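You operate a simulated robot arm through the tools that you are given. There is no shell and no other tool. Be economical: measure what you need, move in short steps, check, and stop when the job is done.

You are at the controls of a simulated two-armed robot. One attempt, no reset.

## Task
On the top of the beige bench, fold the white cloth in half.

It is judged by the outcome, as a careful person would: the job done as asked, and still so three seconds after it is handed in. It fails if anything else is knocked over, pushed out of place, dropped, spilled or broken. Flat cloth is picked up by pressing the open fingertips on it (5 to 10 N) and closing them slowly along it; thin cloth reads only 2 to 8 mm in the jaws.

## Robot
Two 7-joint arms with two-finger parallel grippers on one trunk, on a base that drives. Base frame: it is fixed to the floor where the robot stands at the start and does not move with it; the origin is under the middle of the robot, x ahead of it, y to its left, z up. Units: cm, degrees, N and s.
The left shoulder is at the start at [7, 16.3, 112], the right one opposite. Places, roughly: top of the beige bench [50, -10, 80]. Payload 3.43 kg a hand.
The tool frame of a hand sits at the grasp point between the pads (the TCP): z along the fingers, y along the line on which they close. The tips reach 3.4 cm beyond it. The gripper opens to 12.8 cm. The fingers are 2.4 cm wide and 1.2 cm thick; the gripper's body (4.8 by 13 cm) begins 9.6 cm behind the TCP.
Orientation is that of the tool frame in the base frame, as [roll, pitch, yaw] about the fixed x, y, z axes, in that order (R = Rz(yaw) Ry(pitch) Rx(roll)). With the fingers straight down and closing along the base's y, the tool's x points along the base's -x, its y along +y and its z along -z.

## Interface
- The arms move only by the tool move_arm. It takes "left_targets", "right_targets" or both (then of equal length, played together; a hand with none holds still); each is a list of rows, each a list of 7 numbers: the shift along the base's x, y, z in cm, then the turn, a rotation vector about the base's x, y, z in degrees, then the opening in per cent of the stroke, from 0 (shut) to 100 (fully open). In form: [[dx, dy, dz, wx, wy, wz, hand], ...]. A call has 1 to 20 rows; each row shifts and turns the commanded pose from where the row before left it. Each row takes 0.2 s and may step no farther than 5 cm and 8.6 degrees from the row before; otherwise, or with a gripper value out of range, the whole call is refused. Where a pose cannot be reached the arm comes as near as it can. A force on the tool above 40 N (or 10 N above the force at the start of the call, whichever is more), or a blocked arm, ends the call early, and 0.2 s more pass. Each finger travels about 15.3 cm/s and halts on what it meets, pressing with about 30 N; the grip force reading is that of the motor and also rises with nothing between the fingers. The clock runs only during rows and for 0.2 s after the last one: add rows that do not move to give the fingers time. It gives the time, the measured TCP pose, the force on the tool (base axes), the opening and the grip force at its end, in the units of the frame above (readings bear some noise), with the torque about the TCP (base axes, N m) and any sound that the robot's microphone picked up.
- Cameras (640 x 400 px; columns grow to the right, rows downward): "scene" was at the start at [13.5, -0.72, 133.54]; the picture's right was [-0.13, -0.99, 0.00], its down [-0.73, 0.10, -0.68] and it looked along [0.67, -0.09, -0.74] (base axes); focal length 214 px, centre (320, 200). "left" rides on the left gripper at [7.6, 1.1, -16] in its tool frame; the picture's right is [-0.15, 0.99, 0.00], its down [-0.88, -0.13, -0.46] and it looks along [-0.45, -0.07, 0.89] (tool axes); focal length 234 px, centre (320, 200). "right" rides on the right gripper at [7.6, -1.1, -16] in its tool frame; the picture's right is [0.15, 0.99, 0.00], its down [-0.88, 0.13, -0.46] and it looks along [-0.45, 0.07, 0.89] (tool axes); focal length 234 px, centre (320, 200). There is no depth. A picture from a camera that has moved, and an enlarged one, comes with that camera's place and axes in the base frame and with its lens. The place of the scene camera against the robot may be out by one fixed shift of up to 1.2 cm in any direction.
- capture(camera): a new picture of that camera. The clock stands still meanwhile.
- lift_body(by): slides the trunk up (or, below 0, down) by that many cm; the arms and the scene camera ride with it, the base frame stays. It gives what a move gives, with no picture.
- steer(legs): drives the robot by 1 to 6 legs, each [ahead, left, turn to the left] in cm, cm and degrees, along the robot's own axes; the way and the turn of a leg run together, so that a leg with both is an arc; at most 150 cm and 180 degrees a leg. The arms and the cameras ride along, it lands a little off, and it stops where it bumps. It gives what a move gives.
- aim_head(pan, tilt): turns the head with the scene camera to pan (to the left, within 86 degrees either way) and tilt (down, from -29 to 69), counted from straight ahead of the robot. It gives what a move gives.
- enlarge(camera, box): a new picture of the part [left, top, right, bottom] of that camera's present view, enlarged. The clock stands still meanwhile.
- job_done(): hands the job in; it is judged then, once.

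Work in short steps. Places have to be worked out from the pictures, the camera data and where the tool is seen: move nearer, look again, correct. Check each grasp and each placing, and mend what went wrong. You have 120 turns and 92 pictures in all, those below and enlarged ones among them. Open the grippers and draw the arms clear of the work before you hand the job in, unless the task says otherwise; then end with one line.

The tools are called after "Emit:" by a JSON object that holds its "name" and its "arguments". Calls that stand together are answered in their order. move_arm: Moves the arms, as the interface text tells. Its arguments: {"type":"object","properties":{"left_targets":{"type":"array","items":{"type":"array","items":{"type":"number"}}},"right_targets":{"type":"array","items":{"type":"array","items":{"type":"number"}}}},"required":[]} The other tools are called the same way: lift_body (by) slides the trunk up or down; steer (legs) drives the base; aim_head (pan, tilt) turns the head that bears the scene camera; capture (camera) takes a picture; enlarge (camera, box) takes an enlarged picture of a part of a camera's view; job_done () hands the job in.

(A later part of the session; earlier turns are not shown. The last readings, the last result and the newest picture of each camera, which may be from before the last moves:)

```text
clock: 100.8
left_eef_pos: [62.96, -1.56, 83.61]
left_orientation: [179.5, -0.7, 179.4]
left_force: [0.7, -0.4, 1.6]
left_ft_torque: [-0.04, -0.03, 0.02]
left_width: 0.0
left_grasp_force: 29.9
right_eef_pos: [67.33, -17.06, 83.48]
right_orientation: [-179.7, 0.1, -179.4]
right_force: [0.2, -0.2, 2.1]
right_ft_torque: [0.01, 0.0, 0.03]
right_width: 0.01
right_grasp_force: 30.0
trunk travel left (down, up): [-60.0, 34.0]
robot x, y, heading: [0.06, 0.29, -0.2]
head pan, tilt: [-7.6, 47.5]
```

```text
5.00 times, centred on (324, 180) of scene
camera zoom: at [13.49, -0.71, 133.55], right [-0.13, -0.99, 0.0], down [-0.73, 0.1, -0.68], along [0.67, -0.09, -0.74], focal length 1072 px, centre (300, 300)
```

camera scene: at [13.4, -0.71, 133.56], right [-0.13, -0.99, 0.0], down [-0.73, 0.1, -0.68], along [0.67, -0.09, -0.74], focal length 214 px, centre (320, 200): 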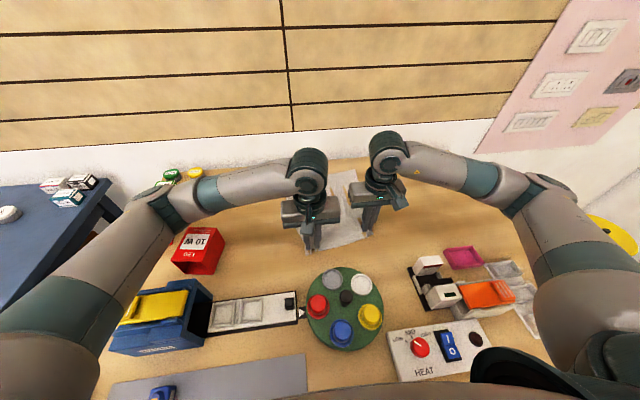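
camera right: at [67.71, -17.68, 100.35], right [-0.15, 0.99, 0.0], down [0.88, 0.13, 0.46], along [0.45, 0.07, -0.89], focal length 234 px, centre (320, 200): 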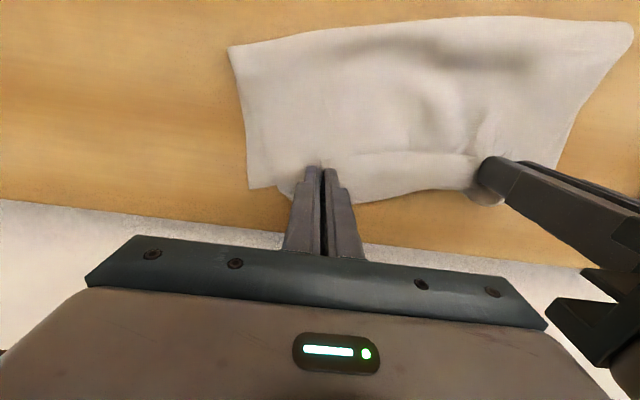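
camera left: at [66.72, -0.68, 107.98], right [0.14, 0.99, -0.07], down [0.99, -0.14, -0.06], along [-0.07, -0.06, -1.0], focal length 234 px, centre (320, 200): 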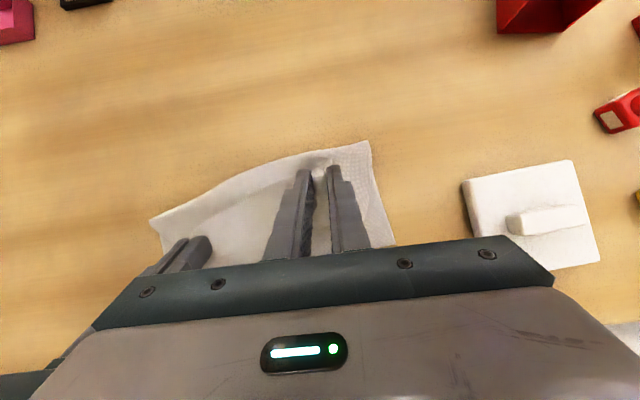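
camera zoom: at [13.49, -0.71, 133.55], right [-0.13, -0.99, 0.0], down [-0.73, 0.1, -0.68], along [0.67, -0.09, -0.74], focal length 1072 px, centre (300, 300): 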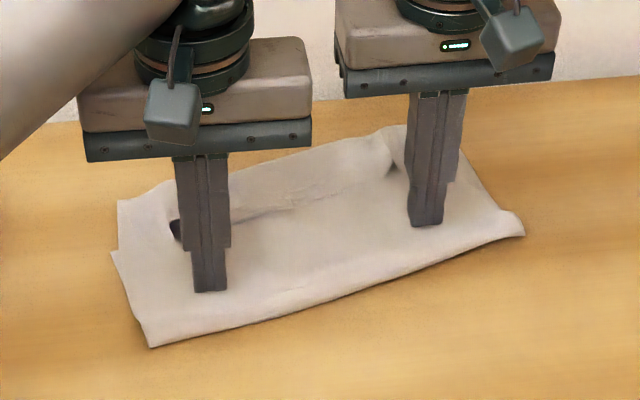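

The whole cloth slid with little rolling because I pressed through both layers. Better: press where only the top layer lies (beyond the bottom's far edge, x≈72 left, 77 right) and push it toward the robot, making slack in the top layer alone. Move there just above contact.

Emit:
{"name": "move_arm", "arguments": {"left_targets": [[0, 0, 3, 0, 0, 0, 0], [2.3, 0.5, 0, 0, 0, 0, 0], [2.3, 0.5, 0, 0, 0, 0, 0], [2.3, 0.5, 0, 0, 0, 0, 0], [2.3, 0.5, 0, 0, 0, 0, 0], [0, 0, -2, 0, 0, 0, 0], [0, 0, -0.6, 0, 0, 0, 0], [0, 0, 0, 0, 0, 0, 0]], "right_targets": [[0, 0, 3, 0, 0, 0, 0], [2.5, 0, 0, 0, 0, 0, 0], [2.5, 0, 0, 0, 0, 0, 0], [2.5, 0, 0, 0, 0, 0, 0], [2.3, 0, 0, 0, 0, 0, 0], [0, 0, -2, 0, 0, 0, 0], [0, 0, -0.6, 0, 0, 0, 0], [0, 0, 0, 0, 0, 0, 0]]}}

Emit:
{"name": "capture", "arguments": {"camera": "left"}}

```text
clock: 102.6
left_eef_pos: [72.35, 0.38, 83.85]
left_orientation: [179.4, -0.8, 179.5]
left_force: [-0.2, -0.5, -0.2]
left_ft_torque: [0.01, -0.02, 0.03]
left_width: 0.0
left_grasp_force: 30.7
right_eef_pos: [77.28, -17.02, 83.84]
right_orientation: [-179.8, -0.1, -179.4]
right_force: [-0.5, -0.4, 0.4]
right_ft_torque: [0.02, 0.0, -0.01]
right_width: 0.0
right_grasp_force: 30.1
trunk travel left (down, up): [-60.0, 34.0]
robot x, y, heading: [-0.01, 0.08, 0.0]
head pan, tilt: [-7.6, 47.5]
```

```text
11 pictures are left
camera left: at [64.95, 1.52, 99.99], right [0.15, 0.99, 0.01], down [0.89, -0.14, 0.44], along [0.44, -0.06, -0.9], focal length 234 px, centre (320, 200)
```

left: 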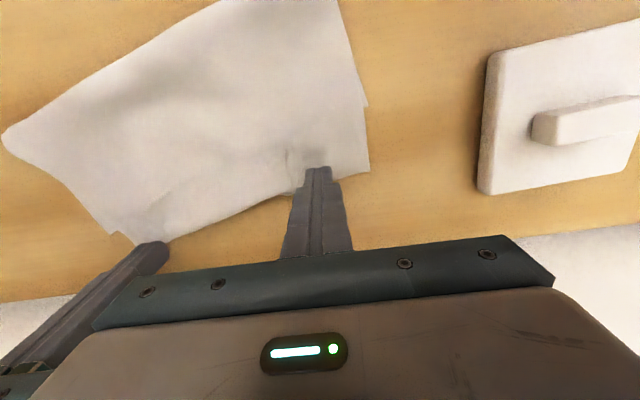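

The top's crease edge is right at the left fingertip and the bottom's corner shows at x≈66.6. Press down and push 4 cm toward the robot.

Emit:
{"name": "move_arm", "arguments": {"left_targets": [[-0.3, 0, -0.25, 0, 0, 0, 0], [0, 0, -0.1, 0, 0, 0, 0], [0, 0, 0, 0, 0, 0, 0]], "right_targets": [[0, 0, -0.25, 0, 0, 0, 0], [0, 0, -0.1, 0, 0, 0, 0], [0, 0, 0, 0, 0, 0, 0]]}}

```text
clock: 103.4
left_eef_pos: [71.79, 0.5, 83.59]
left_orientation: [179.5, -0.7, 179.5]
left_force: [0.6, 0.2, 2.3]
left_ft_torque: [-0.06, 0.01, 0.02]
left_width: 0.0
left_grasp_force: 29.7
right_eef_pos: [77.17, -17.22, 83.6]
right_orientation: [-179.8, 0.1, -179.5]
right_force: [0.6, 0.4, 4.5]
right_ft_torque: [0.0, 0.03, 0.01]
right_width: 0.01
right_grasp_force: 30.0
trunk travel left (down, up): [-60.0, 34.0]
robot x, y, heading: [-0.07, -0.27, -0.3]
head pan, tilt: [-7.6, 47.5]
```

In contact (2–5 N). Drag 4 cm.

Emit:
{"name": "move_arm", "arguments": {"left_targets": [[-0.4, 0, -0.06, 0, 0, 0, 0], [-0.4, 0, 0, 0, 0, 0, 0], [-0.4, 0, 0, 0, 0, 0, 0], [-0.4, 0, 0, 0, 0, 0, 0], [-0.4, 0, 0, 0, 0, 0, 0], [-0.4, 0, 0, 0, 0, 0, 0], [-0.4, 0, 0, 0, 0, 0, 0], [-0.4, 0, 0, 0, 0, 0, 0], [-0.4, 0, 0, 0, 0, 0, 0], [-0.4, 0, 0, 0, 0, 0, 0]], "right_targets": [[-0.4, 0, -0.02, 0, 0, 0, 0], [-0.4, 0, 0, 0, 0, 0, 0], [-0.4, 0, 0, 0, 0, 0, 0], [-0.4, 0, 0, 0, 0, 0, 0], [-0.4, 0, 0, 0, 0, 0, 0], [-0.4, 0, 0, 0, 0, 0, 0], [-0.4, 0, 0, 0, 0, 0, 0], [-0.4, 0, 0, 0, 0, 0, 0], [-0.4, 0, 0, 0, 0, 0, 0], [-0.4, 0, 0, 0, 0, 0, 0]]}}

Emit:
{"name": "enlarge", "arguments": {"camera": "scene", "box": [260, 140, 388, 220]}}

```text
clock: 105.6
left_eef_pos: [67.79, 0.54, 83.56]
left_orientation: [179.6, -0.8, 179.5]
left_force: [2.7, 0.4, 10.3]
left_ft_torque: [-0.11, -0.05, 0.02]
left_width: 0.0
left_grasp_force: 30.1
right_eef_pos: [73.03, -17.16, 83.68]
right_orientation: [-179.7, 0.1, -179.6]
right_force: [0.1, -0.4, 0.0]
right_ft_torque: [-0.01, 0.0, -0.01]
right_width: 0.01
right_grasp_force: 30.2
trunk travel left (down, up): [-60.0, 34.0]
robot x, y, heading: [-0.03, 0.38, -0.2]
head pan, tilt: [-7.6, 47.5]
```

```text
5.00 times, centred on (324, 180) of scene
camera zoom: at [13.4, -0.72, 133.56], right [-0.13, -0.99, 0.0], down [-0.73, 0.1, -0.68], along [0.67, -0.09, -0.74], focal length 1072 px, centre (300, 300)
```

zoom: 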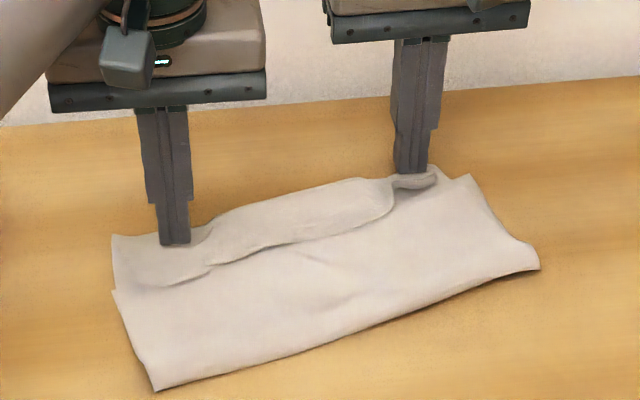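

Again the whole cloth slid; the crease won't roll. New strategy: unfold it flat, then pinch it along its mid-line with both hands (fingers closing along x), lift so both halves hang evenly, and lay it down doubled. First re-pinch the flap's free edge (about (65.7,-1) and (70,-15.8)) to unfold.

Emit:
{"name": "move_arm", "arguments": {"left_targets": [[0, 0, 1.5, 0, 0, 0, 0], [0, 0, 1.5, 0, 0, 0, 20], [-0.9, -1.5, 0, 0, 0, 0, 40], [0, 0, 0, 0, 0, 0, 40], [0, 0, -1.5, 0, 0, 0, 40], [0, 0, -1, 0, 0, 0, 40], [0, 0, 0, 0, 0, 0, 40]], "right_targets": [[0, 0, 1.5, 0, 0, 0, 0], [0, 0, 1.5, 0, 0, 0, 20], [-1.9, 1.4, 0, 0, 0, 0, 40], [0, 0, 0, 0, 0, 0, 40], [0, 0, -1.5, 0, 0, 0, 40], [0, 0, -1, 0, 0, 0, 40], [0, 0, 0, 0, 0, 0, 40]]}}

Emit:
{"name": "enlarge", "arguments": {"camera": "left", "box": [80, 50, 480, 300]}}

```text
clock: 107.2
left_eef_pos: [67.03, -1.06, 83.92]
left_orientation: [179.5, -0.6, 179.5]
left_force: [-0.6, -1.4, 0.5]
left_ft_torque: [-0.01, -0.01, 0.02]
left_width: 5.13
left_grasp_force: 0.1
right_eef_pos: [71.05, -15.93, 83.99]
right_orientation: [-179.7, 0.0, -179.4]
right_force: [-0.1, -0.1, 0.2]
right_ft_torque: [-0.03, 0.05, 0.0]
right_width: 5.14
right_grasp_force: 0.1
trunk travel left (down, up): [-60.0, 34.0]
robot x, y, heading: [-0.26, -0.32, -0.1]
head pan, tilt: [-7.6, 47.5]
```

```text
1.60 times, centred on (280, 175) of left
camera zoom: at [59.66, -0.03, 100.1], right [0.15, 0.99, 0.01], down [0.88, -0.14, 0.44], along [0.44, -0.06, -0.9], focal length 375 px, centre (384, 240)
```

zoom: 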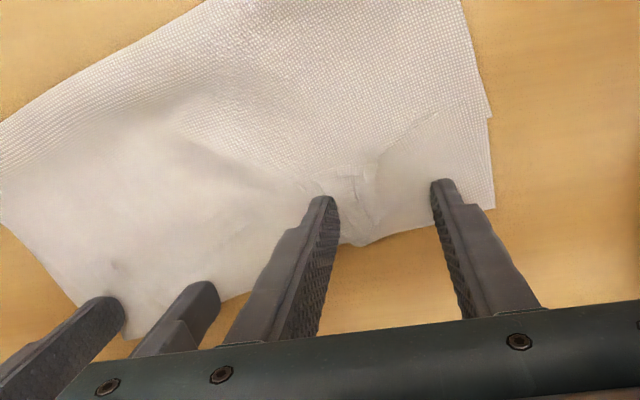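

Fingers straddle the flap edge region. Press lightly and start closing both.

Emit:
{"name": "move_arm", "arguments": {"left_targets": [[0, 0, -0.2, 0, 0, 0, 40], [0, 0, -0.15, 0, 0, 0, 40], [0, 0, 0, 0, 0, 0, 40]], "right_targets": [[0, 0, -0.2, 0, 0, 0, 40], [0, 0, -0.15, 0, 0, 0, 40], [0, 0, 0, 0, 0, 0, 40]]}}

```text
clock: 108.0
left_eef_pos: [67.06, -1.12, 83.69]
left_orientation: [179.4, -0.7, 179.5]
left_force: [-0.6, -0.6, 1.4]
left_ft_torque: [-0.04, 0.03, -0.01]
left_width: 5.11
left_grasp_force: 0.0
right_eef_pos: [71.22, -15.86, 83.67]
right_orientation: [-179.8, 0.0, -179.4]
right_force: [-0.2, 0.9, 1.6]
right_ft_torque: [-0.03, -0.01, -0.01]
right_width: 5.11
right_grasp_force: 0.0
trunk travel left (down, up): [-60.0, 34.0]
robot x, y, heading: [0.13, -0.27, -0.1]
head pan, tilt: [-7.6, 47.5]
```

Light contact; press 0.1 more and close all the way slowly.

Emit:
{"name": "move_arm", "arguments": {"left_targets": [[0, 0, -0.1, 0, 0, 0, 40], [0, 0, 0, 0, 0, 0, 38], [0, 0, 0, 0, 0, 0, 36], [0, 0, 0, 0, 0, 0, 34], [0, 0, 0, 0, 0, 0, 32], [0, 0, 0, 0, 0, 0, 30], [0, 0, 0, 0, 0, 0, 27], [0, 0, 0, 0, 0, 0, 24], [0, 0, 0, 0, 0, 0, 21], [0, 0, 0, 0, 0, 0, 18], [0, 0, 0, 0, 0, 0, 15], [0, 0, 0, 0, 0, 0, 12], [0, 0, 0, 0, 0, 0, 10], [0, 0, 0, 0, 0, 0, 8], [0, 0, 0, 0, 0, 0, 6], [0, 0, 0, 0, 0, 0, 4], [0, 0, 0, 0, 0, 0, 2], [0, 0, 0, 0, 0, 0, 0], [0, 0, 0, 0, 0, 0, 0]], "right_targets": [[0, 0, -0.1, 0, 0, 0, 40], [0, 0, 0, 0, 0, 0, 38], [0, 0, 0, 0, 0, 0, 36], [0, 0, 0, 0, 0, 0, 34], [0, 0, 0, 0, 0, 0, 32], [0, 0, 0, 0, 0, 0, 30], [0, 0, 0, 0, 0, 0, 27], [0, 0, 0, 0, 0, 0, 24], [0, 0, 0, 0, 0, 0, 21], [0, 0, 0, 0, 0, 0, 18], [0, 0, 0, 0, 0, 0, 15], [0, 0, 0, 0, 0, 0, 12], [0, 0, 0, 0, 0, 0, 10], [0, 0, 0, 0, 0, 0, 8], [0, 0, 0, 0, 0, 0, 6], [0, 0, 0, 0, 0, 0, 4], [0, 0, 0, 0, 0, 0, 2], [0, 0, 0, 0, 0, 0, 0], [0, 0, 0, 0, 0, 0, 0]]}}

```text
clock: 112.0
left_eef_pos: [66.87, -1.04, 83.63]
left_orientation: [179.5, -0.7, 179.4]
left_force: [0.5, -0.7, 3.1]
left_ft_torque: [0.02, 0.01, 0.0]
left_width: 0.2
left_grasp_force: 30.0
right_eef_pos: [71.11, -15.89, 83.64]
right_orientation: [-179.7, 0.1, -179.3]
right_force: [-0.1, -0.6, 4.3]
right_ft_torque: [-0.05, 0.02, -0.03]
right_width: 0.22
right_grasp_force: 30.5
trunk travel left (down, up): [-60.0, 34.0]
robot x, y, heading: [0.41, -0.12, -0.3]
head pan, tilt: [-7.6, 47.5]
```

Both jaws hold the edge (2 mm each). A flat unfold here would reach the green disc, so I'll lift the cloth right up until it hangs free, squaring the hands, then lay it flat further forward.

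Emit:
{"name": "move_arm", "arguments": {"left_targets": [[0, 0, 1.5, 0, 0, 0, 0], [0, 0, 2, 0, 0, 0, 0], [0.5, 0, 2, 0, 0, 0, 0], [0.6, 0, 2, 0, 0, 0, 0], [0.6, 0, 2, 0, 0, 0, 0], [0.6, 0, 2, 0, 0, 0, 0], [0.6, 0, 2, 0, 0, 0, 0], [0.6, 0, 2, 0, 0, 0, 0], [0.6, 0, 2, 0, 0, 0, 0], [0.6, 0, 2, 0, 0, 0, 0], [0.6, 0, 2, 0, 0, 0, 0], [0.6, 0, 2, 0, 0, 0, 0], [0.6, 0, 2, 0, 0, 0, 0], [0.6, 0, 2, 0, 0, 0, 0], [0.6, 0, 2, 0, 0, 0, 0], [0, 0, 0, 0, 0, 0, 0]], "right_targets": [[0, 0, 1.5, 0, 0, 0, 0], [0, 0, 2, 0, 0, 0, 0], [0.2, 0, 2, 0, 0, 0, 0], [0.25, 0, 2, 0, 0, 0, 0], [0.25, 0, 2, 0, 0, 0, 0], [0.25, 0, 2, 0, 0, 0, 0], [0.25, 0, 2, 0, 0, 0, 0], [0.25, 0, 2, 0, 0, 0, 0], [0.25, 0, 2, 0, 0, 0, 0], [0.25, 0, 2, 0, 0, 0, 0], [0.25, 0, 2, 0, 0, 0, 0], [0.25, 0, 2, 0, 0, 0, 0], [0.25, 0, 2, 0, 0, 0, 0], [0.25, 0, 2, 0, 0, 0, 0], [0.25, 0, 2, 0, 0, 0, 0], [0, 0, 0, 0, 0, 0, 0]]}}

Emit:
{"name": "capture", "arguments": {"camera": "scene"}}

```text
clock: 115.4
left_eef_pos: [74.75, -0.95, 112.85]
left_orientation: [179.5, -0.7, 179.5]
left_force: [-0.7, -0.1, 0.0]
left_ft_torque: [-0.04, 0.02, 0.05]
left_width: 0.22
left_grasp_force: 30.3
right_eef_pos: [74.43, -15.88, 113.0]
right_orientation: [-179.7, -0.1, -179.3]
right_force: [0.7, 1.2, 0.7]
right_ft_torque: [0.01, 0.03, 0.01]
right_width: 0.22
right_grasp_force: 29.8
trunk travel left (down, up): [-60.0, 34.0]
robot x, y, heading: [0.09, -0.16, -0.1]
head pan, tilt: [-7.6, 47.5]
```

```text
8 pictures are left
camera scene: at [13.61, -0.66, 133.53], right [-0.13, -0.99, 0.0], down [-0.73, 0.1, -0.67], along [0.67, -0.09, -0.74], focal length 214 px, centre (320, 200)
```

scene: 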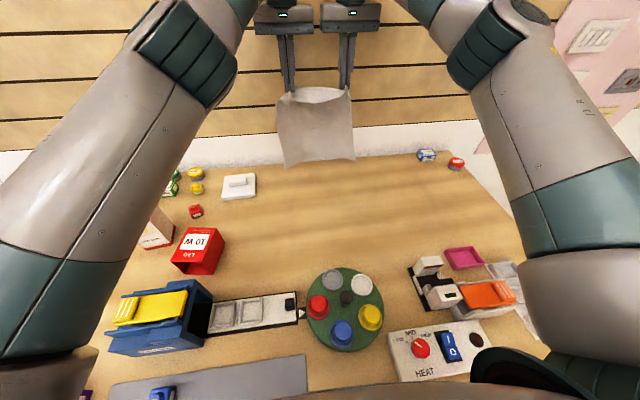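

The cloth hangs free and square. Now lay it flat by swinging the hands back toward the robot and down along a 30 cm arc.

Emit:
{"name": "move_arm", "arguments": {"left_targets": [[-2.4, 0, -0.2, 0, 0, 0, 0], [-2.5, 0, -0.2, 0, 0, 0, 0], [-2.5, 0, -0.2, 0, 0, 0, 0], [-2.4, 0, -1, 0, 0, 0, 0], [-2.4, 0, -1, 0, 0, 0, 0], [-2.4, 0, -1, 0, 0, 0, 0], [-2.1, 0, -1.6, 0, 0, 0, 0], [-2.1, 0, -1.6, 0, 0, 0, 0], [-2, 0, -1.6, 0, 0, 0, 0], [-1.6, 0, -2.1, 0, 0, 0, 0], [-1.6, 0, -2.1, 0, 0, 0, 0], [-1.6, 0, -2, 0, 0, 0, 0], [-1, 0, -2.4, 0, 0, 0, 0], [-1, 0, -2.4, 0, 0, 0, 0], [-1, 0, -2.4, 0, 0, 0, 0], [-0.5, 0, -2.1, 0, 0, 0, 0], [-0.3, 0, -2, 0, 0, 0, 0], [-0.2, 0, -1.9, 0, 0, 0, 0], [0, 0, 0, 0, 0, 0, 0]], "right_targets": [[-2.4, 0, -0.2, 0, 0, 0, 0], [-2.5, 0, -0.2, 0, 0, 0, 0], [-2.5, 0, -0.2, 0, 0, 0, 0], [-2.4, 0, -1, 0, 0, 0, 0], [-2.4, 0, -1, 0, 0, 0, 0], [-2.4, 0, -1, 0, 0, 0, 0], [-2.1, 0, -1.6, 0, 0, 0, 0], [-2.1, 0, -1.6, 0, 0, 0, 0], [-2, 0, -1.6, 0, 0, 0, 0], [-1.6, 0, -2.1, 0, 0, 0, 0], [-1.6, 0, -2.1, 0, 0, 0, 0], [-1.6, 0, -2, 0, 0, 0, 0], [-1, 0, -2.4, 0, 0, 0, 0], [-1, 0, -2.4, 0, 0, 0, 0], [-1, 0, -2.4, 0, 0, 0, 0], [-0.5, 0, -2.1, 0, 0, 0, 0], [-0.3, 0, -2, 0, 0, 0, 0], [-0.2, 0, -1.9, 0, 0, 0, 0], [0, 0, 0, 0, 0, 0, 0]]}}

Emit:
{"name": "move_arm", "arguments": {"left_targets": [[0, 0.2, -0.4, 0, 0, 0, 0], [0, 0, 0, 0, 0, 0, 8], [0, 0, 0, 0, 0, 0, 16], [0, 0, 0, 0, 0, 0, 20], [0, 0, 1, 0, 0, 0, 20], [0, 0, 3, 0, 0, 0, 20], [0, 0, 4, 0, 0, 0, 20], [0, 4, 3, 0, 0, 0, 30], [0, 4, 2, 0, 0, 0, 45], [0, 4, 0, 0, 0, 0, 45]], "right_targets": [[0, -0.2, -0.4, 0, 0, 0, 0], [0, 0, 0, 0, 0, 0, 8], [0, 0, 0, 0, 0, 0, 16], [0, 0, 0, 0, 0, 0, 20], [0, 0, 1, 0, 0, 0, 20], [0, 0, 3, 0, 0, 0, 20], [0, 0, 4, 0, 0, 0, 20], [0, -4, 3, 0, 0, 0, 30], [0, -4, 2, 0, 0, 0, 45], [0, -4, 0, 0, 0, 0, 45]]}}

Emit:
{"name": "enlarge", "arguments": {"camera": "scene", "box": [220, 140, 420, 265]}}

```text
clock: 119.4
left_eef_pos: [45.17, -0.95, 85.42]
left_orientation: [179.5, -0.7, 179.4]
left_force: [0.7, 0.0, 0.4]
left_ft_torque: [-0.05, 0.03, 0.01]
left_width: 0.23
left_grasp_force: 29.8
right_eef_pos: [44.79, -16.02, 85.13]
right_orientation: [-179.7, 0.0, -179.4]
right_force: [-0.2, 0.2, 0.4]
right_ft_torque: [0.01, -0.01, -0.02]
right_width: 0.19
right_grasp_force: 30.1
trunk travel left (down, up): [-60.0, 34.0]
robot x, y, heading: [-0.14, -0.1, 0.2]
head pan, tilt: [-7.6, 47.5]
```

```text
clock: 121.6
left_eef_pos: [45.05, 11.12, 97.85]
left_orientation: [179.5, -0.7, 179.5]
left_force: [0.7, 0.0, -0.4]
left_ft_torque: [-0.03, 0.01, 0.01]
left_width: 5.75
left_grasp_force: 0.1
right_eef_pos: [44.94, -28.22, 98.08]
right_orientation: [-179.7, 0.1, -179.4]
right_force: [0.2, 0.4, 0.0]
right_ft_torque: [0.0, 0.01, 0.0]
right_width: 5.75
right_grasp_force: 0.0
trunk travel left (down, up): [-60.0, 34.0]
robot x, y, heading: [-0.1, -0.09, -0.0]
head pan, tilt: [-7.6, 47.5]
```

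```text
3.20 times, centred on (320, 202) of scene
camera zoom: at [13.41, -0.65, 133.56], right [-0.13, -0.99, 0.0], down [-0.73, 0.1, -0.68], along [0.67, -0.09, -0.74], focal length 686 px, centre (320, 192)
```

zoom: 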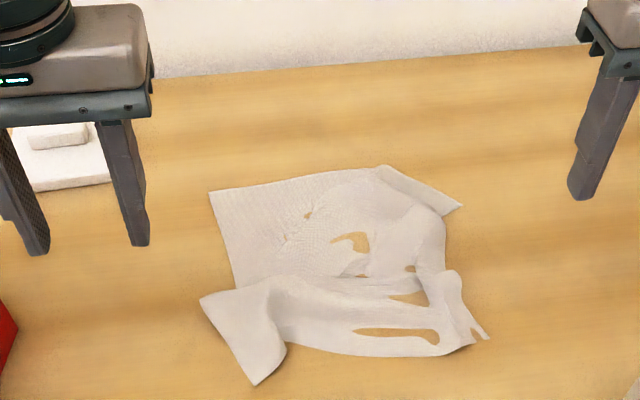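

Laying down dragged the far edge back and wrinkled the cloth (far edge x≈58–64, near x≈41). I'll pinch the far corners instead (left ≈(62, 0.8), right ≈(58.9, -18.2)) and pull them forward to flatten it.

Emit:
{"name": "move_arm", "arguments": {"left_targets": [[3.4, -2.06, 0, 0, 0, 0, 45], [3.4, -2.06, 0, 0, 0, 0, 45], [3.4, -2.06, 0, 0, 0, 0, 45], [3.4, -2.06, 0, 0, 0, 0, 45], [3.4, -2.06, 0, 0, 0, 0, 45], [0, 0, -3.4, 0, 0, 0, 45], [0, 0, -3.4, 0, 0, 0, 45], [0, 0, -3.4, 0, 0, 0, 45], [0, 0, -3.4, 0, 0, 0, 45], [0, 0, 0, 0, 0, 0, 45]], "right_targets": [[2.8, 2, 0, 0, 0, 0, 45], [2.8, 2, 0, 0, 0, 0, 45], [2.8, 2, 0, 0, 0, 0, 45], [2.8, 2, 0, 0, 0, 0, 45], [2.8, 2, 0, 0, 0, 0, 45], [0, 0, -3.4, 0, 0, 0, 45], [0, 0, -3.4, 0, 0, 0, 45], [0, 0, -3.5, 0, 0, 0, 45], [0, 0, -3.5, 0, 0, 0, 45], [0, 0, 0, 0, 0, 0, 45]]}}

Emit:
{"name": "move_arm", "arguments": {"left_targets": [[0, 0, -0.35, 0, 0, 0, 45], [0, 0, -0.2, 0, 0, 0, 45], [0, 0, 0, 0, 0, 0, 45]], "right_targets": [[0, 0, -0.4, 0, 0, 0, 45], [0, 0, -0.2, 0, 0, 0, 45], [0, 0, 0, 0, 0, 0, 45]]}}

```text
clock: 123.8
left_eef_pos: [62.1, 0.68, 84.3]
left_orientation: [179.5, -0.8, 179.5]
left_force: [-0.7, 0.7, 0.2]
left_ft_torque: [0.02, -0.02, 0.04]
left_width: 5.75
left_grasp_force: 0.1
right_eef_pos: [58.62, -18.09, 83.86]
right_orientation: [-179.7, 0.1, -179.5]
right_force: [-0.3, -0.5, 0.7]
right_ft_torque: [0.04, 0.0, -0.02]
right_width: 5.77
right_grasp_force: 0.0
trunk travel left (down, up): [-60.0, 34.0]
robot x, y, heading: [0.35, 0.12, 0.2]
head pan, tilt: [-7.6, 47.5]
```

```text
clock: 124.6
left_eef_pos: [62.06, 0.78, 83.73]
left_orientation: [179.5, -0.5, 179.5]
left_force: [-0.1, -0.1, 0.3]
left_ft_torque: [0.03, 0.01, 0.02]
left_width: 5.75
left_grasp_force: 0.1
right_eef_pos: [58.71, -17.99, 83.49]
right_orientation: [-179.7, 0.2, -179.4]
right_force: [-0.9, -1.0, 14.4]
right_ft_torque: [0.5, 0.18, 0.03]
right_width: 5.71
right_grasp_force: 0.2
trunk travel left (down, up): [-60.0, 34.0]
robot x, y, heading: [0.07, 0.03, 0.0]
head pan, tilt: [-7.6, 47.5]
```

Right is at 14 N, left not touching. Ease right by 0.06, lower left by 0.25.

Emit:
{"name": "move_arm", "arguments": {"left_targets": [[0, 0, -0.15, 0, 0, 0, 45], [0, 0, -0.1, 0, 0, 0, 45], [0, 0, 0, 0, 0, 0, 45]], "right_targets": [[0, 0, 0.05, 0, 0, 0, 45], [0, 0, 0, 0, 0, 0, 45], [0, 0, 0, 0, 0, 0, 45]]}}

```text
clock: 125.4
left_eef_pos: [62.14, 0.78, 83.49]
left_orientation: [179.7, -0.6, 179.5]
left_force: [0.8, 0.6, 11.1]
left_ft_torque: [-0.4, -0.06, 0.03]
left_width: 5.75
left_grasp_force: 0.0
right_eef_pos: [58.59, -18.04, 83.61]
right_orientation: [-179.8, 0.2, -179.4]
right_force: [1.8, -0.1, 6.0]
right_ft_torque: [0.2, 0.01, -0.08]
right_width: 5.75
right_grasp_force: 0.0
trunk travel left (down, up): [-60.0, 34.0]
robot x, y, heading: [-0.23, -0.4, 0.1]
head pan, tilt: [-7.6, 47.5]
```

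Good contact on both (11 N, 6 N). Close slowly.

Emit:
{"name": "move_arm", "arguments": {"left_targets": [[0, 0, 0, 0, 0, 0, 43], [0, 0, 0, 0, 0, 0, 41], [0, 0, 0, 0, 0, 0, 39], [0, 0, 0, 0, 0, 0, 37], [0, 0, 0, 0, 0, 0, 35], [0, 0, 0, 0, 0, 0, 32], [0, 0, 0, 0, 0, 0, 29], [0, 0, 0, 0, 0, 0, 26], [0, 0, 0, 0, 0, 0, 23], [0, 0, 0, 0, 0, 0, 20], [0, 0, 0, 0, 0, 0, 17], [0, 0, 0, 0, 0, 0, 14], [0, 0, 0, 0, 0, 0, 11], [0, 0, 0, 0, 0, 0, 8], [0, 0, 0, 0, 0, 0, 6], [0, 0, 0, 0, 0, 0, 4], [0, 0, 0, 0, 0, 0, 2], [0, 0, 0, 0, 0, 0, 0], [0, 0, 0, 0, 0, 0, 0]], "right_targets": [[0, 0, 0, 0, 0, 0, 43], [0, 0, 0, 0, 0, 0, 41], [0, 0, 0, 0, 0, 0, 39], [0, 0, 0, 0, 0, 0, 37], [0, 0, 0, 0, 0, 0, 35], [0, 0, 0, 0, 0, 0, 32], [0, 0, 0, 0, 0, 0, 29], [0, 0, 0, 0, 0, 0, 26], [0, 0, 0, 0, 0, 0, 23], [0, 0, 0, 0, 0, 0, 20], [0, 0, 0, 0, 0, 0, 17], [0, 0, 0, 0, 0, 0, 14], [0, 0, 0, 0, 0, 0, 11], [0, 0, 0, 0, 0, 0, 8], [0, 0, 0, 0, 0, 0, 6], [0, 0, 0, 0, 0, 0, 4], [0, 0, 0, 0, 0, 0, 2], [0, 0, 0, 0, 0, 0, 0], [0, 0, 0, 0, 0, 0, 0]]}}

```text
clock: 129.4
left_eef_pos: [62.02, 0.77, 83.54]
left_orientation: [179.5, -0.6, 179.5]
left_force: [-1.6, -0.2, 18.5]
left_ft_torque: [-0.19, 0.01, -0.03]
left_width: 0.23
left_grasp_force: 29.9
right_eef_pos: [58.61, -18.03, 83.59]
right_orientation: [-179.7, 0.3, -179.4]
right_force: [0.0, 0.9, -0.4]
right_ft_torque: [0.0, 0.01, 0.03]
right_width: 0.0
right_grasp_force: 30.3
trunk travel left (down, up): [-60.0, 34.0]
robot x, y, heading: [-0.03, -0.14, -0.1]
head pan, tilt: [-7.6, 47.5]
```

Left gripped (2.3 mm), right missed. Raise and reopen right and look through its camera.

Emit:
{"name": "move_arm", "arguments": {"right_targets": [[0, 0, 1.5, 0, 0, 0, 0], [0, 0, 1.5, 0, 0, 0, 20], [0, 0, 0, 0, 0, 0, 45], [0, 0, 0, 0, 0, 0, 45]]}}

Emit:
{"name": "capture", "arguments": {"camera": "right"}}

```text
clock: 130.4
left_eef_pos: [62.04, 0.79, 83.49]
left_orientation: [179.5, -0.7, 179.5]
left_force: [-2.5, -2.7, 17.2]
left_ft_torque: [-0.25, 0.0, -0.02]
left_width: 0.18
left_grasp_force: 29.0
right_eef_pos: [58.76, -18.15, 86.62]
right_orientation: [-179.7, 0.2, -179.4]
right_force: [-0.1, 0.2, 0.2]
right_ft_torque: [0.02, -0.02, -0.03]
right_width: 5.73
right_grasp_force: 0.1
trunk travel left (down, up): [-60.0, 34.0]
robot x, y, heading: [-0.08, 0.01, -0.4]
head pan, tilt: [-7.6, 47.5]
```

```text
6 pictures are left
camera right: at [51.16, -19.32, 102.63], right [-0.16, 0.99, 0.0], down [0.88, 0.14, 0.46], along [0.45, 0.07, -0.89], focal length 234 px, centre (320, 200)
```

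right: 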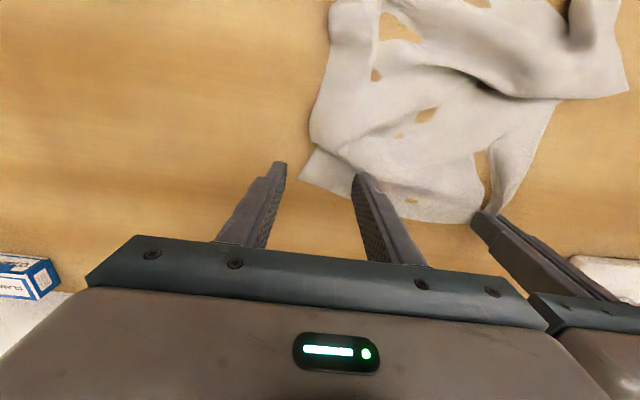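

The right far corner is really at about (60.4, -20), so shift right to (59.6, -15.8) and press again.

Emit:
{"name": "move_arm", "arguments": {"left_targets": [[0, 0, 0.1, 0, 0, 0, 0], [0, 0, 0, 0, 0, 0, 0], [0, 0, 0, 0, 0, 0, 0], [0, 0, 0, 0, 0, 0, 0]], "right_targets": [[0.85, 2.3, 0, 0, 0, 0, 45], [0, 0, -1.5, 0, 0, 0, 45], [0, 0, -1.5, 0, 0, 0, 45], [0, 0, 0, 0, 0, 0, 45]]}}

Emit:
{"name": "move_arm", "arguments": {"right_targets": [[0, 0, -0.08, 0, 0, 0, 45], [0, 0, 0, 0, 0, 0, 45]]}}

```text
clock: 131.4
left_eef_pos: [62.03, 0.83, 83.54]
left_orientation: [179.5, -0.7, 179.6]
left_force: [-0.1, 1.0, 10.6]
left_ft_torque: [-0.09, -0.09, 0.01]
left_width: 0.2
left_grasp_force: 29.3
right_eef_pos: [59.57, -15.83, 83.66]
right_orientation: [-179.7, 0.1, -179.3]
right_force: [-0.1, -0.4, 0.4]
right_ft_torque: [0.01, -0.01, 0.04]
right_width: 5.75
right_grasp_force: 0.5
trunk travel left (down, up): [-60.0, 34.0]
robot x, y, heading: [0.1, 0.28, -0.0]
head pan, tilt: [-7.6, 47.5]
```

```text
clock: 132.0
left_eef_pos: [62.16, 0.87, 83.55]
left_orientation: [179.5, -0.6, 179.5]
left_force: [-0.2, 0.9, 8.2]
left_ft_torque: [-0.04, -0.06, 0.02]
left_width: 0.2
left_grasp_force: 29.8
right_eef_pos: [59.51, -15.74, 83.52]
right_orientation: [-179.8, 0.0, -179.4]
right_force: [-1.0, 0.7, 3.0]
right_ft_torque: [0.1, 0.02, 0.06]
right_width: 5.78
right_grasp_force: 0.3
trunk travel left (down, up): [-60.0, 34.0]
robot x, y, heading: [-0.16, -0.2, -0.0]
head pan, tilt: [-7.6, 47.5]
```

Contact at 3 N; press 0.06 more and close slowly.

Emit:
{"name": "move_arm", "arguments": {"right_targets": [[0, 0, -0.07, 0, 0, 0, 45], [0, 0, 0, 0, 0, 0, 43], [0, 0, 0, 0, 0, 0, 41], [0, 0, 0, 0, 0, 0, 39], [0, 0, 0, 0, 0, 0, 37], [0, 0, 0, 0, 0, 0, 35], [0, 0, 0, 0, 0, 0, 32], [0, 0, 0, 0, 0, 0, 29], [0, 0, 0, 0, 0, 0, 26], [0, 0, 0, 0, 0, 0, 23], [0, 0, 0, 0, 0, 0, 20], [0, 0, 0, 0, 0, 0, 17], [0, 0, 0, 0, 0, 0, 14], [0, 0, 0, 0, 0, 0, 11], [0, 0, 0, 0, 0, 0, 8], [0, 0, 0, 0, 0, 0, 5], [0, 0, 0, 0, 0, 0, 2], [0, 0, 0, 0, 0, 0, 0], [0, 0, 0, 0, 0, 0, 0]]}}

```text
clock: 136.0
left_eef_pos: [62.1, 0.95, 83.59]
left_orientation: [179.5, -0.8, 179.5]
left_force: [-0.3, -1.5, 0.9]
left_ft_torque: [-0.05, -0.02, 0.0]
left_width: 0.19
left_grasp_force: 30.3
right_eef_pos: [59.46, -15.84, 83.45]
right_orientation: [-179.7, 0.1, -179.4]
right_force: [-0.5, -0.2, 12.9]
right_ft_torque: [0.03, -0.01, -0.03]
right_width: 0.21
right_grasp_force: 29.8
trunk travel left (down, up): [-60.0, 34.0]
robot x, y, heading: [-0.36, -0.21, -0.1]
head pan, tilt: [-7.6, 47.5]
```

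Both far corners are held (2 mm each). Drag them forward just above the table, squaring to x≈75, so the cloth trails flat; then release.

Emit:
{"name": "move_arm", "arguments": {"left_targets": [[0, 0, 0.6, 0, 0, 0, 0], [0.7, 0.1, 0.4, 0, 0, 0, 0], [0.9, 0.1, 0, 0, 0, 0, 0], [0.9, 0.1, 0, 0, 0, 0, 0], [0.9, 0.1, 0, 0, 0, 0, 0], [0.9, 0.1, 0, 0, 0, 0, 0], [0.9, 0.1, 0, 0, 0, 0, 0], [0.9, 0, 0, 0, 0, 0, 0], [0.9, 0, 0, 0, 0, 0, 0], [0.9, 0, 0, 0, 0, 0, 0], [0.9, 0, 0, 0, 0, 0, 0], [0.9, 0, 0, 0, 0, 0, 0], [0.9, 0, 0, 0, 0, 0, 0], [0.9, 0, 0, 0, 0, 0, 0], [0.9, 0, 0, 0, 0, 0, 0], [0.9, 0, 0, 0, 0, 0, 0], [0.6, 0, 0, 0, 0, 0, 0], [0, 0, 0, 0, 0, 0, 0]], "right_targets": [[0, 0, 0.6, 0, 0, 0, 0], [1, -0.1, 0.4, 0, 0, 0, 0], [1.1, -0.1, 0, 0, 0, 0, 0], [1.1, -0.1, 0, 0, 0, 0, 0], [1.1, -0.1, 0, 0, 0, 0, 0], [1.1, -0.1, 0, 0, 0, 0, 0], [1.1, -0.1, 0, 0, 0, 0, 0], [1.1, 0, 0, 0, 0, 0, 0], [1.1, 0, 0, 0, 0, 0, 0], [1.1, 0, 0, 0, 0, 0, 0], [1.1, 0, 0, 0, 0, 0, 0], [1.1, 0, 0, 0, 0, 0, 0], [1.1, 0, 0, 0, 0, 0, 0], [1.0, 0, 0, 0, 0, 0, 0], [0.9, 0, 0, 0, 0, 0, 0], [0.9, 0, 0, 0, 0, 0, 0], [0.6, 0, 0, 0, 0, 0, 0], [0, 0, 0, 0, 0, 0, 0]]}}

Emit:
{"name": "enlarge", "arguments": {"camera": "scene", "box": [220, 140, 420, 265]}}

```text
clock: 139.8
left_eef_pos: [76.02, 1.56, 84.63]
left_orientation: [179.6, -0.8, 179.5]
left_force: [1.1, -7.1, -0.8]
left_ft_torque: [-0.25, -0.03, 0.14]
left_width: 0.21
left_grasp_force: 30.3
right_eef_pos: [76.15, -16.33, 84.38]
right_orientation: [-179.6, 0.0, -179.5]
right_force: [-1.6, 6.2, 0.1]
right_ft_torque: [0.23, 0.03, 0.06]
right_width: 0.21
right_grasp_force: 30.0
trunk travel left (down, up): [-60.0, 34.0]
robot x, y, heading: [0.02, 0.46, -0.2]
head pan, tilt: [-7.6, 47.5]
```

```text
3.20 times, centred on (320, 202) of scene
camera zoom: at [13.51, -0.71, 133.54], right [-0.13, -0.99, 0.0], down [-0.73, 0.1, -0.68], along [0.67, -0.09, -0.74], focal length 686 px, centre (320, 192)
```

zoom: 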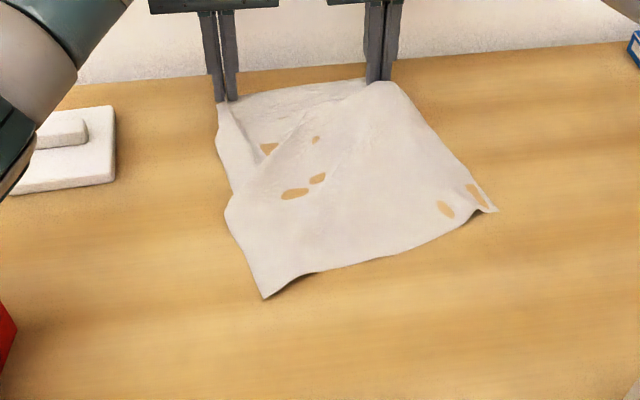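

Mostly flat but skewed. Since the grip is good, I'll lift it fully to hang free (squares itself) then lay it by moving forward and down, letting it trail straight.

Emit:
{"name": "move_arm", "arguments": {"left_targets": [[-0.5, -0.1, 1.95, 0, 0, 0, 0], [-1.3, -0.2, 1.95, 0, 0, 0, 0], [-1.3, -0.2, 1.95, 0, 0, 0, 0], [-1.3, 0, 1.95, 0, 0, 0, 0], [-1.3, 0, 1.95, 0, 0, 0, 0], [-1.3, 0, 1.95, 0, 0, 0, 0], [-1.3, 0, 1.95, 0, 0, 0, 0], [-1.3, 0, 1.95, 0, 0, 0, 0], [-1.3, 0, 1.95, 0, 0, 0, 0], [-1.3, 0, 1.95, 0, 0, 0, 0], [-1.3, 0, 1.95, 0, 0, 0, 0], [-1.3, 0, 1.95, 0, 0, 0, 0], [-1.3, 0, 1.95, 0, 0, 0, 0], [-1.3, 0, 1.95, 0, 0, 0, 0], [-1.3, 0, 1.95, 0, 0, 0, 0], [0, 0, 0, 0, 0, 0, 0], [0, 0, 0, 0, 0, 0, 0], [0, 0, 0, 0, 0, 0, 0]], "right_targets": [[-0.5, 0.1, 1.95, 0, 0, 0, 0], [-1.3, 0, 1.95, 0, 0, 0, 0], [-1.3, 0, 1.95, 0, 0, 0, 0], [-1.3, 0, 1.95, 0, 0, 0, 0], [-1.3, 0, 1.95, 0, 0, 0, 0], [-1.3, 0, 1.95, 0, 0, 0, 0], [-1.3, 0, 1.95, 0, 0, 0, 0], [-1.3, 0, 1.95, 0, 0, 0, 0], [-1.3, 0, 1.95, 0, 0, 0, 0], [-1.3, 0, 1.95, 0, 0, 0, 0], [-1.3, 0, 1.95, 0, 0, 0, 0], [-1.3, 0, 1.95, 0, 0, 0, 0], [-1.3, 0, 1.95, 0, 0, 0, 0], [-1.3, 0, 1.95, 0, 0, 0, 0], [-1.3, 0, 1.95, 0, 0, 0, 0], [0, 0, 0, 0, 0, 0, 0], [0, 0, 0, 0, 0, 0, 0], [0, 0, 0, 0, 0, 0, 0]]}}

Emit:
{"name": "move_arm", "arguments": {"left_targets": [[1.8, 0, -1, 0, 0, 0, 0], [2, 0, -1, 0, 0, 0, 0], [2, 0, -1, 0, 0, 0, 0], [2, 0, -1, 0, 0, 0, 0], [2, 0, -2.2, 0, 0, 0, 0], [2, 0, -2.2, 0, 0, 0, 0], [2, 0, -2.2, 0, 0, 0, 0], [2, 0, -2.2, 0, 0, 0, 0], [1.7, 0, -2.6, 0, 0, 0, 0], [1.7, 0, -2.6, 0, 0, 0, 0], [1.5, 0, -2.6, 0, 0, 0, 0], [1.2, 0, -2.6, 0, 0, 0, 0], [1, 0, -2, 0, 0, 0, 0], [0.7, 0, -2, 0, 0, 0, 0], [0.5, 0, -1.8, 0, 0, 0, 0], [0, 0, 0, 0, 0, 0, 0]], "right_targets": [[1.8, 0, -1, 0, 0, 0, 0], [2, 0, -1, 0, 0, 0, 0], [2, 0, -1, 0, 0, 0, 0], [2, 0, -1, 0, 0, 0, 0], [2, 0, -2.2, 0, 0, 0, 0], [2, 0, -2.2, 0, 0, 0, 0], [2, 0, -2.2, 0, 0, 0, 0], [2, 0, -2.2, 0, 0, 0, 0], [1.7, 0, -2.6, 0, 0, 0, 0], [1.7, 0, -2.6, 0, 0, 0, 0], [1.5, 0, -2.6, 0, 0, 0, 0], [1.2, 0, -2.6, 0, 0, 0, 0], [1, 0, -2, 0, 0, 0, 0], [0.7, 0, -2, 0, 0, 0, 0], [0.5, 0, -1.8, 0, 0, 0, 0], [0, 0, 0, 0, 0, 0, 0]]}}

Emit:
{"name": "enlarge", "arguments": {"camera": "scene", "box": [220, 130, 420, 255]}}

```text
clock: 143.6
left_eef_pos: [57.39, 1.0, 113.48]
left_orientation: [179.4, -0.8, 179.5]
left_force: [0.5, -0.8, 0.2]
left_ft_torque: [0.01, -0.01, 0.01]
left_width: 0.22
left_grasp_force: 30.0
right_eef_pos: [57.37, -16.43, 113.57]
right_orientation: [-179.7, 0.3, -179.4]
right_force: [-0.5, 0.8, 0.0]
right_ft_torque: [0.02, 0.03, -0.03]
right_width: 0.2
right_grasp_force: 30.0
trunk travel left (down, up): [-60.0, 34.0]
robot x, y, heading: [0.1, 0.03, 0.0]
head pan, tilt: [-7.6, 47.5]
```

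```text
clock: 146.6
left_eef_pos: [79.35, 0.99, 87.98]
left_orientation: [179.6, -0.4, 179.3]
left_force: [0.2, -0.4, 0.3]
left_ft_torque: [-0.03, -0.02, 0.01]
left_width: 0.22
left_grasp_force: 29.9
left hand out of reach, approached as far as the arm can: row 14
right_eef_pos: [80.25, -16.27, 87.98]
right_orientation: [-179.7, 0.0, -179.4]
right_force: [-27.2, -3.1, 7.6]
right_ft_torque: [0.44, -3.36, -0.54]
right_width: 0.19
right_grasp_force: 29.6
trunk travel left (down, up): [-60.0, 34.0]
robot x, y, heading: [0.12, 0.14, -0.2]
head pan, tilt: [-7.6, 47.5]
stopped in row 14 (right hand): the force on the tool passed its limit (the readings are from after the stop); the commanded pose is now the measured one
```

```text
3.20 times, centred on (320, 192) of scene
camera zoom: at [12.8, -0.72, 133.61], right [-0.13, -0.99, 0.0], down [-0.73, 0.1, -0.68], along [0.67, -0.09, -0.73], focal length 686 px, centre (320, 224)
```

zoom: 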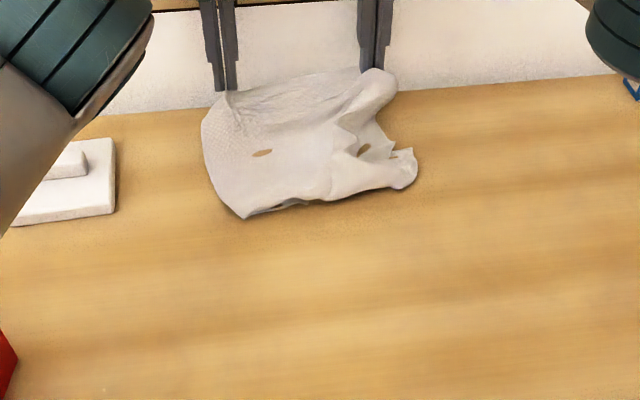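

The right gripper touched the wall at x≈80 and the near edge was carried along. I'll back off, lift the cloth again, carry it back to hang at x≈44, and lay it forward with more travel (staying under x=77.5).

Emit:
{"name": "move_arm", "arguments": {"left_targets": [[-1.75, 0, 0.6, 0, 0, 0, 0], [-1.75, 0, 1.7, 0, 0, 0, 0], [-1.75, 0, 1.7, 0, 0, 0, 0], [-1.75, 0, 1.7, 0, 0, 0, 0], [-1.75, 0, 1.7, 0, 0, 0, 0], [-1.75, 0, 1.7, 0, 0, 0, 0], [-1.75, 0, 1.7, 0, 0, 0, 0], [-1.75, 0, 1.7, 0, 0, 0, 0], [-1.75, 0, 1.7, 0, 0, 0, 0], [-1.75, 0, 1.7, 0, 0, 0, 0], [-1.75, 0, 1.7, 0, 0, 0, 0], [-1.75, 0, 1.7, 0, 0, 0, 0], [-1.75, 0, 1.7, 0, 0, 0, 0], [-1.75, 0, 1.7, 0, 0, 0, 0], [-1.75, 0, 1.7, 0, 0, 0, 0], [-1.75, 0, 1.5, 0, 0, 0, 0], [-1.75, 0, 0, 0, 0, 0, 0], [-1.75, 0, 0, 0, 0, 0, 0], [-1.75, 0, 0, 0, 0, 0, 0], [-1.5, 0, 0, 0, 0, 0, 0]], "right_targets": [[-2.2, 0, 0.6, 0, 0, 0, 0], [-2.2, 0, 1.7, 0, 0, 0, 0], [-1.75, 0, 1.7, 0, 0, 0, 0], [-1.75, 0, 1.7, 0, 0, 0, 0], [-1.75, 0, 1.7, 0, 0, 0, 0], [-1.75, 0, 1.7, 0, 0, 0, 0], [-1.75, 0, 1.7, 0, 0, 0, 0], [-1.75, 0, 1.7, 0, 0, 0, 0], [-1.75, 0, 1.7, 0, 0, 0, 0], [-1.75, 0, 1.7, 0, 0, 0, 0], [-1.75, 0, 1.7, 0, 0, 0, 0], [-1.75, 0, 1.7, 0, 0, 0, 0], [-1.75, 0, 1.7, 0, 0, 0, 0], [-1.75, 0, 1.7, 0, 0, 0, 0], [-1.75, 0, 1.7, 0, 0, 0, 0], [-1.75, 0, 1.5, 0, 0, 0, 0], [-1.75, 0, 0, 0, 0, 0, 0], [-1.75, 0, 0, 0, 0, 0, 0], [-1.75, 0, 0, 0, 0, 0, 0], [-1.5, 0, 0, 0, 0, 0, 0]]}}

```text
clock: 150.8
left_eef_pos: [68.98, -8.23, 118.71]
left_orientation: [-179.5, -1.3, 178.6]
left_force: [-27.3, -9.9, -5.2]
left_ft_torque: [-0.36, 0.68, 0.15]
left_width: 0.14
left_grasp_force: 29.8
left hand out of reach, approached as far as the arm can: row 1, 2, 3, 4, 5, 6, 7, 8, 9, 10, 11, 12, 13, 14, 15, 16, 17, 18, 19, 20
right_eef_pos: [44.9, -16.26, 113.43]
right_orientation: [-179.7, 0.3, -179.5]
right_force: [31.4, 15.1, 12.9]
right_ft_torque: [0.31, -0.89, 0.13]
right_width: 0.2
right_grasp_force: 29.6
trunk travel left (down, up): [-60.0, 34.0]
robot x, y, heading: [-0.13, 0.11, -0.1]
head pan, tilt: [-7.6, 47.5]
```

The left arm got stuck in an awkward pose, so the cloth is being stretched between the hands. I'll bring the right hand forward to relieve it and pull the left command back toward where it is.

Emit:
{"name": "move_arm", "arguments": {"left_targets": [[4, 0, 0, 0, 0, 0, 0], [4, 0, 0, 0, 0, 0, 0], [4, 0, 0, 0, 0, 0, 0], [4, 0, 0, 0, 0, 0, 0], [4, 0, 0, 0, 0, 0, 0], [0, 0, 0, 0, 0, 0, 0]], "right_targets": [[4, 0, 0, 0, 0, 0, 0], [4, 0, 0, 0, 0, 0, 0], [4, 0, 0, 0, 0, 0, 0], [4, 0, 0, 0, 0, 0, 0], [4, 0, 0, 0, 0, 0, 0], [0, 0, 0, 0, 0, 0, 0]]}}

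```text
clock: 152.2
left_eef_pos: [72.84, -6.65, 112.08]
left_orientation: [179.5, -0.6, 179.4]
left_force: [-0.2, -0.1, 0.5]
left_ft_torque: [0.01, -0.02, 0.04]
left_width: 0.14
left_grasp_force: 30.0
left hand out of reach, approached as far as the arm can: row 1, 2, 3, 4, 5
right_eef_pos: [64.98, -16.6, 113.67]
right_orientation: [-179.7, -0.1, -179.4]
right_force: [-0.4, 0.1, -0.1]
right_ft_torque: [0.02, 0.03, 0.01]
right_width: 0.2
right_grasp_force: 30.3
trunk travel left (down, up): [-60.0, 34.0]
robot x, y, heading: [0.02, -0.02, 0.1]
head pan, tilt: [-7.6, 47.5]
```

Tension is gone. Test whether the left arm follows small moves: ask it +y and -x gently.

Emit:
{"name": "move_arm", "arguments": {"left_targets": [[0, 1, -1, 0, 0, 0, 0], [0, 1, -1, 0, 0, 0, 0], [0, 1, -1, 0, 0, 0, 0], [0, 0, 0, 0, 0, 0, 0], [0, 0, 0, 0, 0, 0, 0]]}}

```text
clock: 153.4
left_eef_pos: [72.69, -3.39, 109.35]
left_orientation: [179.5, -0.6, 179.5]
left_force: [0.6, 0.6, 0.0]
left_ft_torque: [-0.02, 0.01, 0.01]
left_width: 0.16
left_grasp_force: 29.9
right_eef_pos: [64.9, -16.6, 113.6]
right_orientation: [-179.7, -0.1, -179.4]
right_force: [-0.2, 1.1, -0.3]
right_ft_torque: [-0.01, -0.02, 0.02]
right_width: 0.2
right_grasp_force: 29.7
trunk travel left (down, up): [-60.0, 34.0]
robot x, y, heading: [0.14, 0.34, -0.0]
head pan, tilt: [-7.6, 47.5]
```

It follows normally again. Bring the left level with the right at (65, 1, 113.6).

Emit:
{"name": "move_arm", "arguments": {"left_targets": [[0, 1.5, 0.5, 0, 0, 0, 0], [-1, 1.5, 0.5, 0, 0, 0, 0], [-1.5, 1.2, 0.8, 0, 0, 0, 0], [-1.5, 0, 0.8, 0, 0, 0, 0], [-1.5, 0, 0.8, 0, 0, 0, 0], [-1.5, 0, 0.8, 0, 0, 0, 0], [-0.8, 0, 0, 0, 0, 0, 0], [0, 0, 0, 0, 0, 0, 0]]}}

Emit:
{"name": "enlarge", "arguments": {"camera": "scene", "box": [180, 60, 460, 235]}}

```text
clock: 155.2
left_eef_pos: [64.95, 1.01, 113.55]
left_orientation: [179.5, -0.6, 179.3]
left_force: [-0.6, 0.4, 0.6]
left_ft_torque: [0.01, -0.02, 0.0]
left_width: 0.15
left_grasp_force: 30.5
right_eef_pos: [64.98, -16.62, 113.67]
right_orientation: [-179.7, -0.1, -179.4]
right_force: [0.0, 0.0, -0.3]
right_ft_torque: [-0.02, -0.01, -0.01]
right_width: 0.19
right_grasp_force: 29.8
trunk travel left (down, up): [-60.0, 34.0]
robot x, y, heading: [-0.04, 0.11, -0.1]
head pan, tilt: [-7.6, 47.5]
```

```text
2.29 times, centred on (320, 148) of scene
camera zoom: at [13.45, -0.72, 133.54], right [-0.13, -0.99, 0.0], down [-0.73, 0.1, -0.68], along [0.67, -0.09, -0.74], focal length 490 px, centre (320, 320)
```

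zoom: 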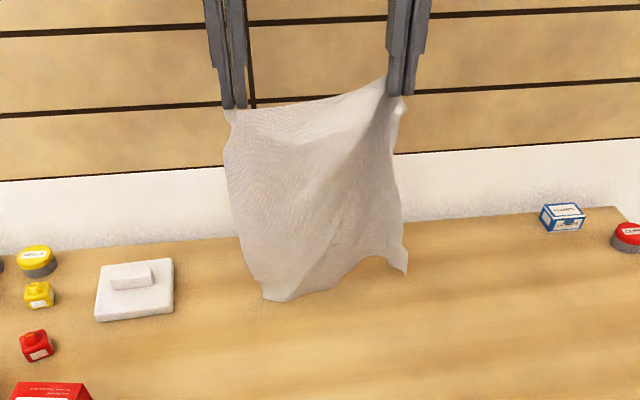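

Both hands still hold and it hangs well. Move back to x≈46, then lay it forward with a final trailing drag to x≈76.

Emit:
{"name": "move_arm", "arguments": {"left_targets": [[-1.5, 0, 0, 0, 0, 0, 0], [-1.9, 0, 0, 0, 0, 0, 0], [-1.9, 0, 0, 0, 0, 0, 0], [-1.9, 0, 0, 0, 0, 0, 0], [-1.9, 0, 0, 0, 0, 0, 0], [-1.9, 0, 0, 0, 0, 0, 0], [-1.9, 0, 0, 0, 0, 0, 0], [-1.9, 0, 0, 0, 0, 0, 0], [-1.9, 0, 0, 0, 0, 0, 0], [-1.5, 0, 0, 0, 0, 0, 0], [-0.8, 0, 0, 0, 0, 0, 0], [0, 0, 0, 0, 0, 0, 0], [0, 0, 0, 0, 0, 0, 0], [0, 0, 0, 0, 0, 0, 0], [0, 0, 0, 0, 0, 0, 0]], "right_targets": [[-1.5, 0, 0, 0, 0, 0, 0], [-1.9, 0, 0, 0, 0, 0, 0], [-1.9, 0, 0, 0, 0, 0, 0], [-1.9, 0, 0, 0, 0, 0, 0], [-1.9, 0, 0, 0, 0, 0, 0], [-1.9, 0, 0, 0, 0, 0, 0], [-1.9, 0, 0, 0, 0, 0, 0], [-1.9, 0, 0, 0, 0, 0, 0], [-1.9, 0, 0, 0, 0, 0, 0], [-1.5, 0, 0, 0, 0, 0, 0], [-0.8, 0, 0, 0, 0, 0, 0], [0, 0, 0, 0, 0, 0, 0], [0, 0, 0, 0, 0, 0, 0], [0, 0, 0, 0, 0, 0, 0], [0, 0, 0, 0, 0, 0, 0]]}}

```text
clock: 158.4
left_eef_pos: [46.2, 0.92, 113.42]
left_orientation: [179.5, -0.6, 179.4]
left_force: [0.0, 0.6, -1.1]
left_ft_torque: [-0.04, 0.0, -0.06]
left_width: 0.2
left_grasp_force: 30.0
right_eef_pos: [45.84, -16.28, 113.52]
right_orientation: [-179.7, -0.1, -179.5]
right_force: [-0.4, -0.1, -0.2]
right_ft_torque: [0.0, -0.01, 0.0]
right_width: 0.18
right_grasp_force: 30.2
trunk travel left (down, up): [-60.0, 34.0]
robot x, y, heading: [-0.05, 0.18, 0.1]
head pan, tilt: [-7.6, 47.5]
```

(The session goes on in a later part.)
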